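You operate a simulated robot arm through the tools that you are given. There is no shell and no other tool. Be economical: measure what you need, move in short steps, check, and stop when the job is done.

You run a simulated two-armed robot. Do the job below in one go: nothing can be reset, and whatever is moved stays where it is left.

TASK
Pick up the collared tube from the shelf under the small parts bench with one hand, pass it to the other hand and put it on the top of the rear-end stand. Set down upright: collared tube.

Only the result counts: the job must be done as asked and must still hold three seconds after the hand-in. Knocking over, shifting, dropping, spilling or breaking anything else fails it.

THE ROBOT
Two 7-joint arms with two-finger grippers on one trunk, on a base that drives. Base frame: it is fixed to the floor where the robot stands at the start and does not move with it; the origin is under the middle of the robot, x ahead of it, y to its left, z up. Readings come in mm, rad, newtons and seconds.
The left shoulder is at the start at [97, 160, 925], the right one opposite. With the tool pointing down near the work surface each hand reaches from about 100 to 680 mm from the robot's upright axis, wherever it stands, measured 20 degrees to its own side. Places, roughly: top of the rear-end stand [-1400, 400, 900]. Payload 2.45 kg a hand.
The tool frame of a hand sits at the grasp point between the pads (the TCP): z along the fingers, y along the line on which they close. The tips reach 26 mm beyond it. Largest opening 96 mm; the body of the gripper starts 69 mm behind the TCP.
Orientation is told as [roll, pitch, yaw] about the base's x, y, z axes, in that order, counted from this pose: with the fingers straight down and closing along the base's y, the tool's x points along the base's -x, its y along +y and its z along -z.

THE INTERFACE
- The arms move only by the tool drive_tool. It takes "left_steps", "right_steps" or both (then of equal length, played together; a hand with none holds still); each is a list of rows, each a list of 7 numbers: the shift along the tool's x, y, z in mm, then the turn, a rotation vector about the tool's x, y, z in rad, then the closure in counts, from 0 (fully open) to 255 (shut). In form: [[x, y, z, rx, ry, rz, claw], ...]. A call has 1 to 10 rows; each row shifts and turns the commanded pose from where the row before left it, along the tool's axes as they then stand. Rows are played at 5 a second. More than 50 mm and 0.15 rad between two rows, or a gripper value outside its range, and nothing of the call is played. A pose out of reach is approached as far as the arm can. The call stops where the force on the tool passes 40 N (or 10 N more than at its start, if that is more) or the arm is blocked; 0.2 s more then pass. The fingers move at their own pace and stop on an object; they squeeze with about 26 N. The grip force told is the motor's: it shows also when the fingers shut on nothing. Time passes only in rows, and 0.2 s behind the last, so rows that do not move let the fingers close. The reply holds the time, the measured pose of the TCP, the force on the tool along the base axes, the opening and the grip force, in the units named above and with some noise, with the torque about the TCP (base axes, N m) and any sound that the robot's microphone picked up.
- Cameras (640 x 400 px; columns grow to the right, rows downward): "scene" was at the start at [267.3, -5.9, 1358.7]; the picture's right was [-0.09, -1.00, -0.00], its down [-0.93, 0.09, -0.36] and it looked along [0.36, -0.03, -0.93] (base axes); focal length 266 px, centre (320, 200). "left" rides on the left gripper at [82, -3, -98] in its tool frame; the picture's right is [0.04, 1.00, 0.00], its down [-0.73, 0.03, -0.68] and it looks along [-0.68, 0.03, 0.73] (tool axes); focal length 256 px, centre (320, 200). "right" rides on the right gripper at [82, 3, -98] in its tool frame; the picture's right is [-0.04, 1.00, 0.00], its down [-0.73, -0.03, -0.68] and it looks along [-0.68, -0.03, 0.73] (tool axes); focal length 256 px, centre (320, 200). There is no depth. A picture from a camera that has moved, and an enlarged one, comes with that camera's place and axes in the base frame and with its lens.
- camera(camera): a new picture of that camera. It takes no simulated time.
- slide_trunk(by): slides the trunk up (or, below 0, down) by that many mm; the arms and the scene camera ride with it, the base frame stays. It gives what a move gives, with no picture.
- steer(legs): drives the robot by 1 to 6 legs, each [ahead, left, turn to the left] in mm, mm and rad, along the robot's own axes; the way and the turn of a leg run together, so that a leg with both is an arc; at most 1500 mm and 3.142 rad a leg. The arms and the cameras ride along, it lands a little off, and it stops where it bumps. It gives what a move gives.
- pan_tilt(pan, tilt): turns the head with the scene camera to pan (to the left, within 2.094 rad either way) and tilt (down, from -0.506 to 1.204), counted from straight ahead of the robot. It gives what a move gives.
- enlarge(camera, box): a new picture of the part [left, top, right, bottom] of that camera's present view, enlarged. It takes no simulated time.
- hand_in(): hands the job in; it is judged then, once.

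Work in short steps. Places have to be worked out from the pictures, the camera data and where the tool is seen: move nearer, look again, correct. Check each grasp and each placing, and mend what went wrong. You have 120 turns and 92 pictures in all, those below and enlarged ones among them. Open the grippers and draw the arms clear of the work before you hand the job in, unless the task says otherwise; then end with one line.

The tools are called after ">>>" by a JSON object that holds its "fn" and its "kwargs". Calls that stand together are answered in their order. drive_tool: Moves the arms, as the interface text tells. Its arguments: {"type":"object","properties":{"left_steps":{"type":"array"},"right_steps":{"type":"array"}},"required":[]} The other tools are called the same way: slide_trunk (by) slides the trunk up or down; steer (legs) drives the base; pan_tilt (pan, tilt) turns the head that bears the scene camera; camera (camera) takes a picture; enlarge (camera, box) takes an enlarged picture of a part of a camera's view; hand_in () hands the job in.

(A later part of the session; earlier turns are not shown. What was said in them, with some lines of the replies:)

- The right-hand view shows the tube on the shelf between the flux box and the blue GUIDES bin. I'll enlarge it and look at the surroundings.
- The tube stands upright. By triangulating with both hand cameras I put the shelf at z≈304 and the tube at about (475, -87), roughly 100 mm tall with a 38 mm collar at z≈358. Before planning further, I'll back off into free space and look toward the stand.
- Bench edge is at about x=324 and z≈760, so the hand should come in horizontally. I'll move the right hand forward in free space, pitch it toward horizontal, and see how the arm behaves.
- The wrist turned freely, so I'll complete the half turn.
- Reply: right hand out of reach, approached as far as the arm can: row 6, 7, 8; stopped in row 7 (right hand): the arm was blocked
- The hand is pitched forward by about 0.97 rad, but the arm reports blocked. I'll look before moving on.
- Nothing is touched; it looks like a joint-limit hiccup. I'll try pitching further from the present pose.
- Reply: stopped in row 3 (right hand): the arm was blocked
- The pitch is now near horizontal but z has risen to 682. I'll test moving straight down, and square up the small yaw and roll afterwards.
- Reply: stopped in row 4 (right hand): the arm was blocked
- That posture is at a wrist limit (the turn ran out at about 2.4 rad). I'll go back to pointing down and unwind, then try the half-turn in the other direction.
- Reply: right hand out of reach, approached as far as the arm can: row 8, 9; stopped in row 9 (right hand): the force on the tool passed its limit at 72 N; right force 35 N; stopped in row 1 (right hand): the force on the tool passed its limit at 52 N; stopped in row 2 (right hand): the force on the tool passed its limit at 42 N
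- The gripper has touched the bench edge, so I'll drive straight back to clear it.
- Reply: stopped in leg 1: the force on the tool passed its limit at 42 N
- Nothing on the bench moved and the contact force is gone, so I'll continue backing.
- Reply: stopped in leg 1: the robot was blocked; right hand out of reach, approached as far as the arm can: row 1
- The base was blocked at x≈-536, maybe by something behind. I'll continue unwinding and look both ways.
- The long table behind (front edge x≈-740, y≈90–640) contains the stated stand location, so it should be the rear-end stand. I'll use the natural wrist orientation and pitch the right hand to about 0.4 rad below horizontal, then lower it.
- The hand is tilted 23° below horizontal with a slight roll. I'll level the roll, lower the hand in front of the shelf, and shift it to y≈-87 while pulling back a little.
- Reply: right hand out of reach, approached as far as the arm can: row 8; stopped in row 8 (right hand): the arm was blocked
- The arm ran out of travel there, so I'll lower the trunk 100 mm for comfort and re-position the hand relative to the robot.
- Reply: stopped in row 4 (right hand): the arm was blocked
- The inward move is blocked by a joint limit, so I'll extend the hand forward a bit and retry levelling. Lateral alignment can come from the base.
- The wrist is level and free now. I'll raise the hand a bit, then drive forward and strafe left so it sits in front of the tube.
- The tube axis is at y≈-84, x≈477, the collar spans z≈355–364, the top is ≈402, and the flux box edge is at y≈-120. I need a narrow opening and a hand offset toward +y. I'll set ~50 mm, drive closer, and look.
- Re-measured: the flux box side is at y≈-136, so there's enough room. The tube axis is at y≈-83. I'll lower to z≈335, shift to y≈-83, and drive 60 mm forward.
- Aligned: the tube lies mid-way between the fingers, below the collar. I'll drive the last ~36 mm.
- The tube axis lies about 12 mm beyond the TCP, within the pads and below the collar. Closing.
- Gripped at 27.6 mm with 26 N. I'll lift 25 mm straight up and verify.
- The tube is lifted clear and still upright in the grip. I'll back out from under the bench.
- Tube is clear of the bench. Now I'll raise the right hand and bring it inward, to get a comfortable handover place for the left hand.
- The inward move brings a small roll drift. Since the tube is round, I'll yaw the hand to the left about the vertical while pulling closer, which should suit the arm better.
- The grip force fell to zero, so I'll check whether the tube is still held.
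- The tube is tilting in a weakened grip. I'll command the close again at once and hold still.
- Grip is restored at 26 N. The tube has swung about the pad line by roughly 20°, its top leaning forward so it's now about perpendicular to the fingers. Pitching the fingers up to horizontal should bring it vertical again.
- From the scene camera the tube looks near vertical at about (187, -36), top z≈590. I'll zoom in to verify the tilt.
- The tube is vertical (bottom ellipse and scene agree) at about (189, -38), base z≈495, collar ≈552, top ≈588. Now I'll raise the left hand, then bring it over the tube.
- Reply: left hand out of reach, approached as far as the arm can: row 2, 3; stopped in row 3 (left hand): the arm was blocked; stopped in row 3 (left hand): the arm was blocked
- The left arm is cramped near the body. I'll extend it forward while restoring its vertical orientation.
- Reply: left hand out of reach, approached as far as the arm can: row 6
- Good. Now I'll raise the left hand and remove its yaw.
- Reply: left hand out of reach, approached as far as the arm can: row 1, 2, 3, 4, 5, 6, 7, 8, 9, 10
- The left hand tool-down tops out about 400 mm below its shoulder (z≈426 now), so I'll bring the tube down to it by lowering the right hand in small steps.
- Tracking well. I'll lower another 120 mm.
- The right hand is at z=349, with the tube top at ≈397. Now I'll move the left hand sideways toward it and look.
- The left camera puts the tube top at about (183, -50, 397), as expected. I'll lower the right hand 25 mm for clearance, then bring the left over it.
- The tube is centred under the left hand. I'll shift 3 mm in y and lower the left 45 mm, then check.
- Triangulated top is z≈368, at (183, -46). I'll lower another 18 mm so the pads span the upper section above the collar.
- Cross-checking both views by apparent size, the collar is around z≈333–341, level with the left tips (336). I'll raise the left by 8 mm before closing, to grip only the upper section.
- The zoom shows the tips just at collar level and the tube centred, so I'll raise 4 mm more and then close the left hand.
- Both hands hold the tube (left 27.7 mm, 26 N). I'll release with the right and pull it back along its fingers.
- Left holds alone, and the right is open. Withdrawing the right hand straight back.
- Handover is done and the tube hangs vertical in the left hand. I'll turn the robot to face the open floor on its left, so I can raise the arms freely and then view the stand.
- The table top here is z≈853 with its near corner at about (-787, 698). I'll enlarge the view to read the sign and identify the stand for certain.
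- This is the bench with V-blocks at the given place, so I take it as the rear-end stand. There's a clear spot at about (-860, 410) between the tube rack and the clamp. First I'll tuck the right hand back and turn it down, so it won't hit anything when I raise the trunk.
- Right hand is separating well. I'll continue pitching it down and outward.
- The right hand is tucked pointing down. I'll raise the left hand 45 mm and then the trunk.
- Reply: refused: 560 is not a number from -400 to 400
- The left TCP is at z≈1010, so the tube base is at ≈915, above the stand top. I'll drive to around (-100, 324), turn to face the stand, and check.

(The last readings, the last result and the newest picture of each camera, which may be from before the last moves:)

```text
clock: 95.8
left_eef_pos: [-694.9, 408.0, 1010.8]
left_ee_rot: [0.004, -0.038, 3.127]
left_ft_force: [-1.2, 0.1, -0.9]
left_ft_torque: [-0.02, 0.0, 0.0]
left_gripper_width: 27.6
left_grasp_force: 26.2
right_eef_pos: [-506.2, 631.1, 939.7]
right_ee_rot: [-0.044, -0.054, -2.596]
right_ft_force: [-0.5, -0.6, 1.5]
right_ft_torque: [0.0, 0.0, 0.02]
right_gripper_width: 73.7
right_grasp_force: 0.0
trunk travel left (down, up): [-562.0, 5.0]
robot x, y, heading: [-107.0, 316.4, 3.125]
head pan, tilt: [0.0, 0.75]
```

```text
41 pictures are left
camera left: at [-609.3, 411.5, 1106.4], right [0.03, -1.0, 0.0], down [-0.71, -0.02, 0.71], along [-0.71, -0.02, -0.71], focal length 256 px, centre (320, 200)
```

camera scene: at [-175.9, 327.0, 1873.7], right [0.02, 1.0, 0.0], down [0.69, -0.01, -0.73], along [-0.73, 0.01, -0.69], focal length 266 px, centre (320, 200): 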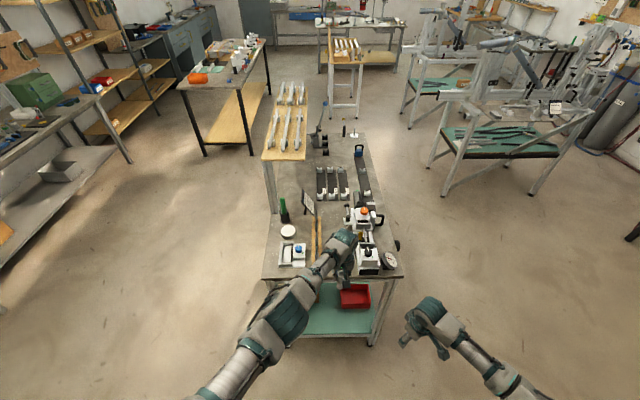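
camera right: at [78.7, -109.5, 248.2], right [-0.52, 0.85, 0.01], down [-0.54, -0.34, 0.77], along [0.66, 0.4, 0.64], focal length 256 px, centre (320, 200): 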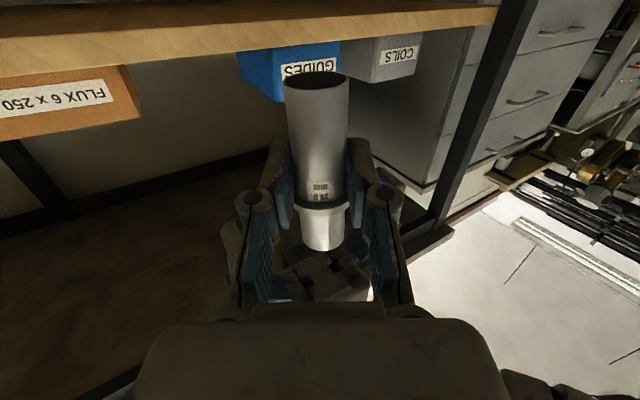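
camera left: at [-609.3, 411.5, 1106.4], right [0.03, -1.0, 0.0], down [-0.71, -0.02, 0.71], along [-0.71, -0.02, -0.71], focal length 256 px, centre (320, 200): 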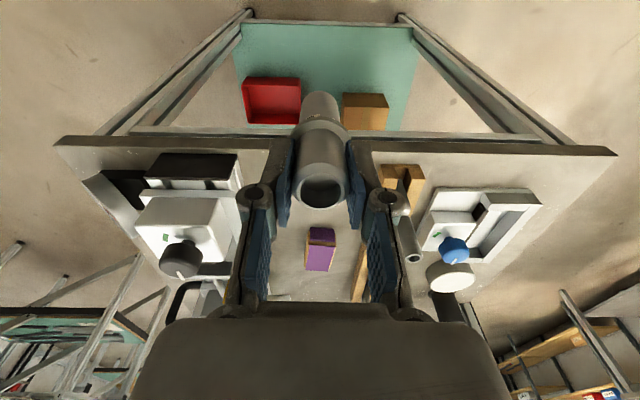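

The picture confirms the geometry: stand front edge x≈-775, purple box front x≈-930, rack y<325, clamp y>500. I'll drive forward 156 mm to bring the tube above (-850, 410).

>>> {"fn": "steer", "kwargs": {"legs": [[156, 0, 0]]}}

>>> {"fn": "drive_tool", "kwargs": {"left_steps": [[0, 0, 5, 0, 0.03, 0, 255], [0, 0, 5, 0, 0.03, 0, 255]]}}

>>> {"fn": "camera", "kwargs": {"camera": "left"}}

>>> {"fn": "camera", "kwargs": {"camera": "right"}}

```text
clock: 97.2
left_eef_pos: [-844.8, 408.1, 1012.6]
left_ee_rot: [0.002, -0.041, 3.129]
left_ft_force: [0.7, -0.1, 0.3]
left_ft_torque: [-0.01, 0.0, 0.01]
left_gripper_width: 27.3
left_grasp_force: 25.4
right_eef_pos: [-658.6, 632.5, 941.2]
right_ee_rot: [-0.045, -0.057, -2.596]
right_ft_force: [-0.3, 0.0, 0.6]
right_ft_torque: [0.01, -0.01, 0.03]
right_gripper_width: 73.4
right_grasp_force: 0.0
trunk travel left (down, up): [-562.0, 5.0]
robot x, y, heading: [-259.8, 320.6, 3.131]
head pan, tilt: [0.0, 0.75]
```

```text
clock: 97.8
left_eef_pos: [-836.2, 401.7, 1005.3]
left_ee_rot: [0.004, 0.019, 3.127]
left_ft_force: [0.2, -0.3, -0.6]
left_ft_torque: [-0.02, 0.0, 0.03]
left_gripper_width: 27.5
left_grasp_force: 26.1
left hand out of reach, approached as far as the arm can: row 1
right_eef_pos: [-659.1, 631.4, 940.4]
right_ee_rot: [-0.046, -0.055, -2.595]
right_ft_force: [0.1, -0.5, 0.3]
right_ft_torque: [0.01, 0.01, -0.01]
right_gripper_width: 73.5
right_grasp_force: 0.0
trunk travel left (down, up): [-562.0, 5.0]
robot x, y, heading: [-265.1, 319.9, 3.132]
head pan, tilt: [0.0, 0.75]
```

```text
40 pictures are left
camera left: at [-756.8, 404.9, 1105.5], right [0.03, -1.0, 0.0], down [-0.75, -0.02, 0.66], along [-0.66, -0.02, -0.75], focal length 256 px, centre (320, 200)
```

left: 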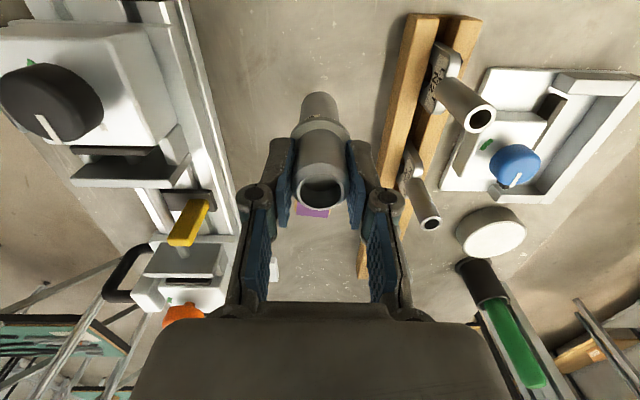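

```text
39 pictures are left
camera right: at [-581.9, 670.3, 1034.2], right [0.48, -0.87, -0.04], down [-0.59, -0.36, 0.72], along [-0.65, -0.32, -0.69], focal length 256 px, centre (320, 200)
```

right: 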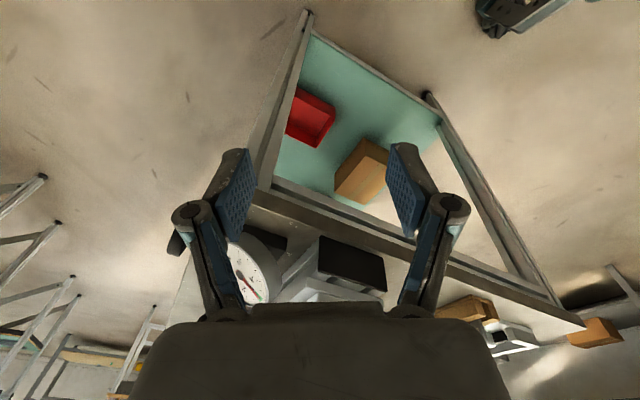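

The spot under the tube is clear by about 70 mm to the rack and 100 mm to the clamp. I'll lower 40 mm and then check.

>>> {"fn": "drive_tool", "kwargs": {"left_steps": [[0, 0, 10, 0, 0, 0, 255], [0, 0, 10, 0, 0, 0, 255], [0, 0, 10, 0, 0, 0, 255], [0, 0, 10, 0, 0, 0, 255]]}}

>>> {"fn": "enlarge", "kwargs": {"camera": "left", "box": [220, 60, 420, 220]}}

>>> {"fn": "enlarge", "kwargs": {"camera": "scene", "box": [250, 200, 450, 325]}}

```text
clock: 98.8
left_eef_pos: [-831.6, 397.8, 975.6]
left_ee_rot: [0.004, 0.019, 3.13]
left_ft_force: [0.2, -0.4, -1.3]
left_ft_torque: [0.02, 0.0, -0.01]
left_gripper_width: 27.5
left_grasp_force: 26.3
left hand out of reach, approached as far as the arm can: row 2, 3, 4
right_eef_pos: [-660.6, 633.7, 940.6]
right_ee_rot: [-0.045, -0.056, -2.593]
right_ft_force: [0.2, 0.4, 0.0]
right_ft_torque: [-0.02, 0.02, 0.02]
right_gripper_width: 73.4
right_grasp_force: 0.0
trunk travel left (down, up): [-562.0, 5.0]
robot x, y, heading: [-259.9, 317.2, 3.127]
head pan, tilt: [0.0, 0.75]
```

```text
2.50 times, centred on (320, 140) of left
camera zoom: at [-752.0, 401.4, 1075.2], right [0.03, -1.0, 0.0], down [-0.75, -0.02, 0.66], along [-0.66, -0.02, -0.75], focal length 640 px, centre (320, 350)
```

zoom: 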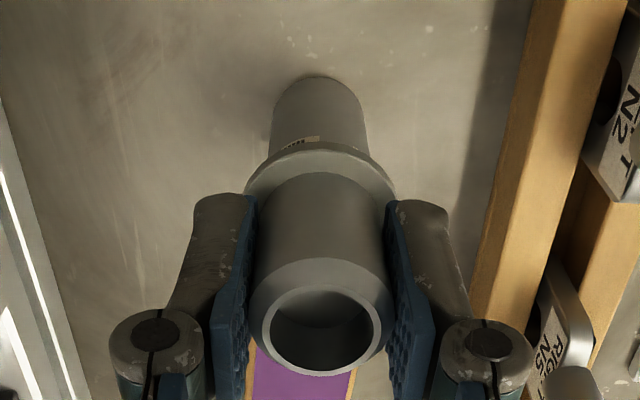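

```text
3.20 times, centred on (350, 262) of scene
camera zoom: at [-332.0, 324.0, 1873.8], right [0.01, 1.0, 0.0], down [0.68, -0.01, -0.73], along [-0.73, 0.01, -0.68], focal length 852 px, centre (224, 0)
```

zoom: 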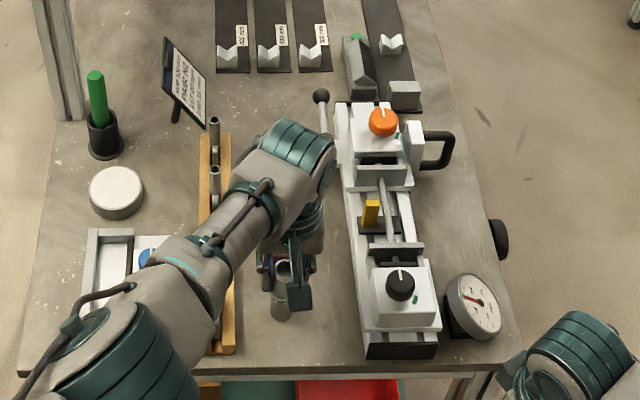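

The tube is vertical over clear surface. The arm is at its reach edge, so I'll lower with the trunk instead for a clean vertical motion.

>>> {"fn": "slide_trunk", "kwargs": {"by": -15}}

>>> {"fn": "enlarge", "kwargs": {"camera": "left", "box": [220, 60, 420, 220]}}

```text
clock: 99.4
left_eef_pos: [-833.3, 400.8, 968.8]
left_ee_rot: [0.0, 0.003, 3.125]
left_ft_force: [5.6, -2.9, 17.6]
left_ft_torque: [-0.16, -0.8, -0.02]
left_gripper_width: 27.4
left_grasp_force: 25.9
right_eef_pos: [-657.4, 632.6, 927.7]
right_ee_rot: [-0.047, -0.058, -2.595]
right_ft_force: [-0.2, -0.3, -0.3]
right_ft_torque: [-0.04, -0.03, -0.01]
right_gripper_width: 73.1
right_grasp_force: 0.1
trunk travel left (down, up): [-548.0, 19.0]
robot x, y, heading: [-261.6, 320.3, 3.13]
head pan, tilt: [0.0, 0.75]
stopped: the force on the tool passed its limit at 43 N (the readings are from after the stop); the commanded pose is now the measured one
```

```text
2.50 times, centred on (320, 140) of left
camera zoom: at [-752.1, 402.7, 1067.8], right [0.02, -1.0, 0.0], down [-0.74, -0.02, 0.68], along [-0.68, -0.02, -0.74], focal length 640 px, centre (320, 350)
```

zoom: 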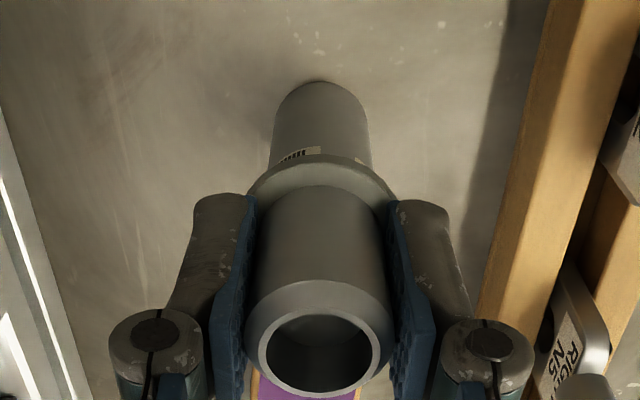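

Contact at TCP z≈969 with the tube measured vertical within about 2°. I'll relieve the pressure slightly, then open the fingers gently.

>>> {"fn": "drive_tool", "kwargs": {"left_steps": [[0, 0, -1, 0, 0, 0, 255], [0, 0, 0, 0, 0, 0, 255]]}}

```text
clock: 100.0
left_eef_pos: [-834.2, 399.7, 969.4]
left_ee_rot: [0.003, 0.003, 3.127]
left_ft_force: [0.1, -0.8, 12.3]
left_ft_torque: [0.04, -0.15, -0.04]
left_gripper_width: 27.5
left_grasp_force: 26.1
right_eef_pos: [-659.0, 631.8, 927.6]
right_ee_rot: [-0.048, -0.058, -2.594]
right_ft_force: [-0.5, 0.9, -0.2]
right_ft_torque: [0.0, -0.01, -0.04]
right_gripper_width: 73.5
right_grasp_force: 0.0
trunk travel left (down, up): [-548.0, 19.0]
robot x, y, heading: [-260.5, 320.5, 3.13]
head pan, tilt: [0.0, 0.75]
```

Force is down to 12 N with hardly any torque, so the tube is seated. I'll open partially, in steps.

>>> {"fn": "drive_tool", "kwargs": {"left_steps": [[0, 0, 0, 0, 0, 0, 165], [0, 0, 0, 0, 0, 0, 140], [0, 0, 0, 0, 0, 0, 110], [0, 0, 0, 0, 0, 0, 110]]}}

>>> {"fn": "camera", "kwargs": {"camera": "left"}}

```text
clock: 101.0
left_eef_pos: [-834.0, 399.9, 967.4]
left_ee_rot: [0.001, 0.007, 3.128]
left_ft_force: [-0.5, 0.3, 0.5]
left_ft_torque: [0.02, -0.05, -0.03]
left_gripper_width: 54.5
left_grasp_force: 0.1
right_eef_pos: [-659.5, 631.9, 926.1]
right_ee_rot: [-0.045, -0.058, -2.593]
right_ft_force: [-0.8, -0.3, -0.2]
right_ft_torque: [0.03, -0.02, 0.04]
right_gripper_width: 73.3
right_grasp_force: 0.0
trunk travel left (down, up): [-548.0, 19.0]
robot x, y, heading: [-262.6, 318.4, 3.132]
head pan, tilt: [0.0, 0.75]
```

```text
35 pictures are left
camera left: at [-754.3, 403.4, 1066.4], right [0.03, -1.0, 0.0], down [-0.74, -0.02, 0.67], along [-0.67, -0.02, -0.74], focal length 256 px, centre (320, 200)
```

left: 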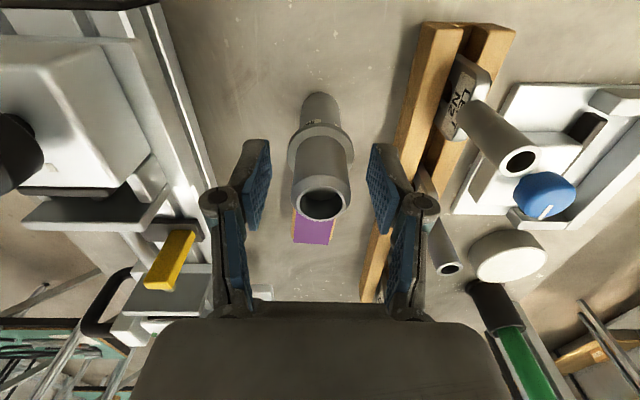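

The tube stands on its own. I'll open a bit more, raise the trunk, then back away straight.

>>> {"fn": "drive_tool", "kwargs": {"left_steps": [[0, 0, 0, 0, 0, 0, 60], [0, 0, 0, 0, 0, 0, 60]]}}

>>> {"fn": "slide_trunk", "kwargs": {"by": 16}}

>>> {"fn": "camera", "kwargs": {"camera": "left"}}

```text
clock: 101.6
left_eef_pos: [-836.1, 401.1, 967.3]
left_ee_rot: [0.002, 0.006, 3.127]
left_ft_force: [0.8, 0.0, 0.0]
left_ft_torque: [0.02, 0.0, -0.01]
left_gripper_width: 73.3
left_grasp_force: 0.1
right_eef_pos: [-658.9, 633.1, 925.9]
right_ee_rot: [-0.045, -0.057, -2.594]
right_ft_force: [0.4, 0.1, -0.2]
right_ft_torque: [-0.01, 0.0, 0.0]
right_gripper_width: 73.5
right_grasp_force: 0.1
trunk travel left (down, up): [-548.0, 19.0]
robot x, y, heading: [-258.5, 319.8, 3.132]
head pan, tilt: [0.0, 0.75]
```

```text
clock: 102.2
left_eef_pos: [-835.1, 399.3, 983.3]
left_ee_rot: [0.002, 0.007, 3.128]
left_ft_force: [0.2, 0.6, -0.9]
left_ft_torque: [0.0, -0.03, 0.0]
left_gripper_width: 73.4
left_grasp_force: 0.1
right_eef_pos: [-659.1, 632.7, 942.5]
right_ee_rot: [-0.044, -0.057, -2.594]
right_ft_force: [-0.5, 0.1, -0.8]
right_ft_torque: [0.01, -0.01, 0.0]
right_gripper_width: 73.4
right_grasp_force: 0.1
trunk travel left (down, up): [-564.0, 3.0]
robot x, y, heading: [-261.4, 317.1, 3.129]
head pan, tilt: [0.0, 0.75]
```

```text
34 pictures are left
camera left: at [-754.2, 403.1, 1082.6], right [0.03, -1.0, 0.0], down [-0.74, -0.02, 0.67], along [-0.67, -0.02, -0.74], focal length 256 px, centre (320, 200)
```

left: 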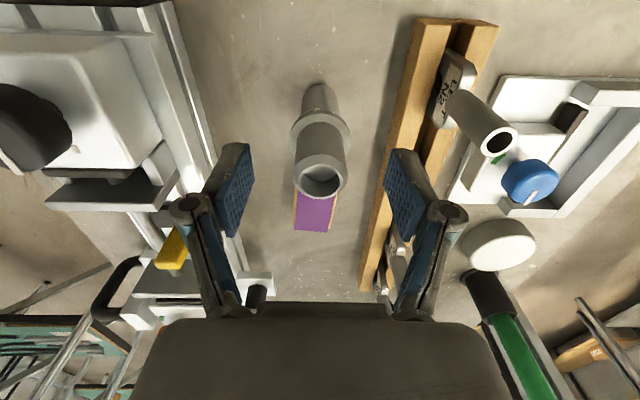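

The tube remains upright between the open fingers, with the body of the gripper well above it. Backing away straight.

>>> {"fn": "steer", "kwargs": {"legs": [[-80, 0, 0], [-150, 0, 0]]}}

>>> {"fn": "camera", "kwargs": {"camera": "left"}}

>>> {"fn": "enlarge", "kwargs": {"camera": "scene", "box": [230, 180, 430, 305]}}

```text
clock: 104.3
left_eef_pos: [-606.6, 400.0, 983.5]
left_ee_rot: [0.001, 0.006, 3.123]
left_ft_force: [0.2, 0.6, -0.4]
left_ft_torque: [0.01, 0.01, 0.0]
left_gripper_width: 73.6
left_grasp_force: 0.0
right_eef_pos: [-428.2, 631.0, 943.4]
right_ee_rot: [-0.044, -0.056, -2.598]
right_ft_force: [0.6, -0.2, 0.0]
right_ft_torque: [0.0, 0.01, 0.01]
right_gripper_width: 73.4
right_grasp_force: 0.0
trunk travel left (down, up): [-564.0, 3.0]
robot x, y, heading: [-31.6, 314.5, 3.12]
head pan, tilt: [0.0, 0.75]
```

```text
33 pictures are left
camera left: at [-524.9, 402.6, 1082.1], right [0.02, -1.0, 0.0], down [-0.74, -0.01, 0.67], along [-0.67, -0.02, -0.74], focal length 256 px, centre (320, 200)
```

left: 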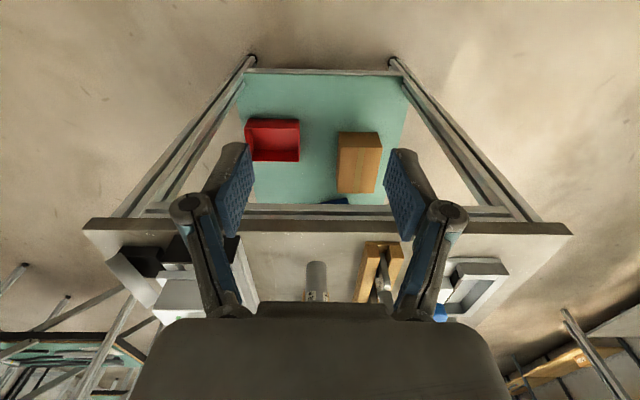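

```text
3.20 times, centred on (330, 242) of scene
camera zoom: at [-103.7, 321.9, 1875.4], right [0.02, 1.0, 0.0], down [0.69, -0.01, -0.73], along [-0.73, 0.01, -0.69], focal length 852 px, centre (288, 64)
```

zoom: 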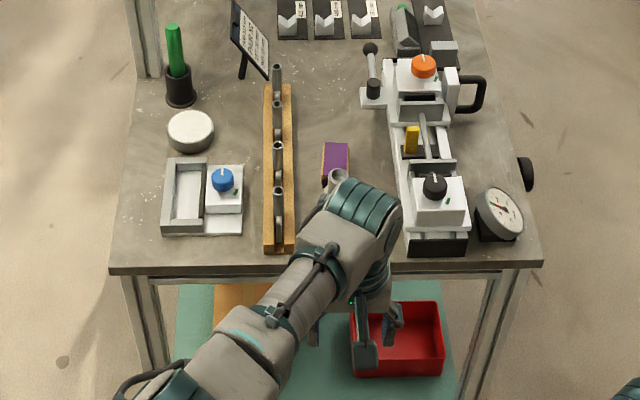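

The tube stands upright on the stand top, nothing else has moved, and both hands are open and clear. Handing in.

>>> {"fn": "hand_in", "kwargs": {}}

```text
The job is handed in.
```

The collared tube was picked up with the right hand, passed to the left and is standing upright near the front edge of the rear-end stand top; along the way the right gripper pressed the small parts bench edge (up to 72 N), the base was blocked once while reversing, probably against the stand, and the tube slipped briefly in the right hand, but nothing looked moved in the pictures.
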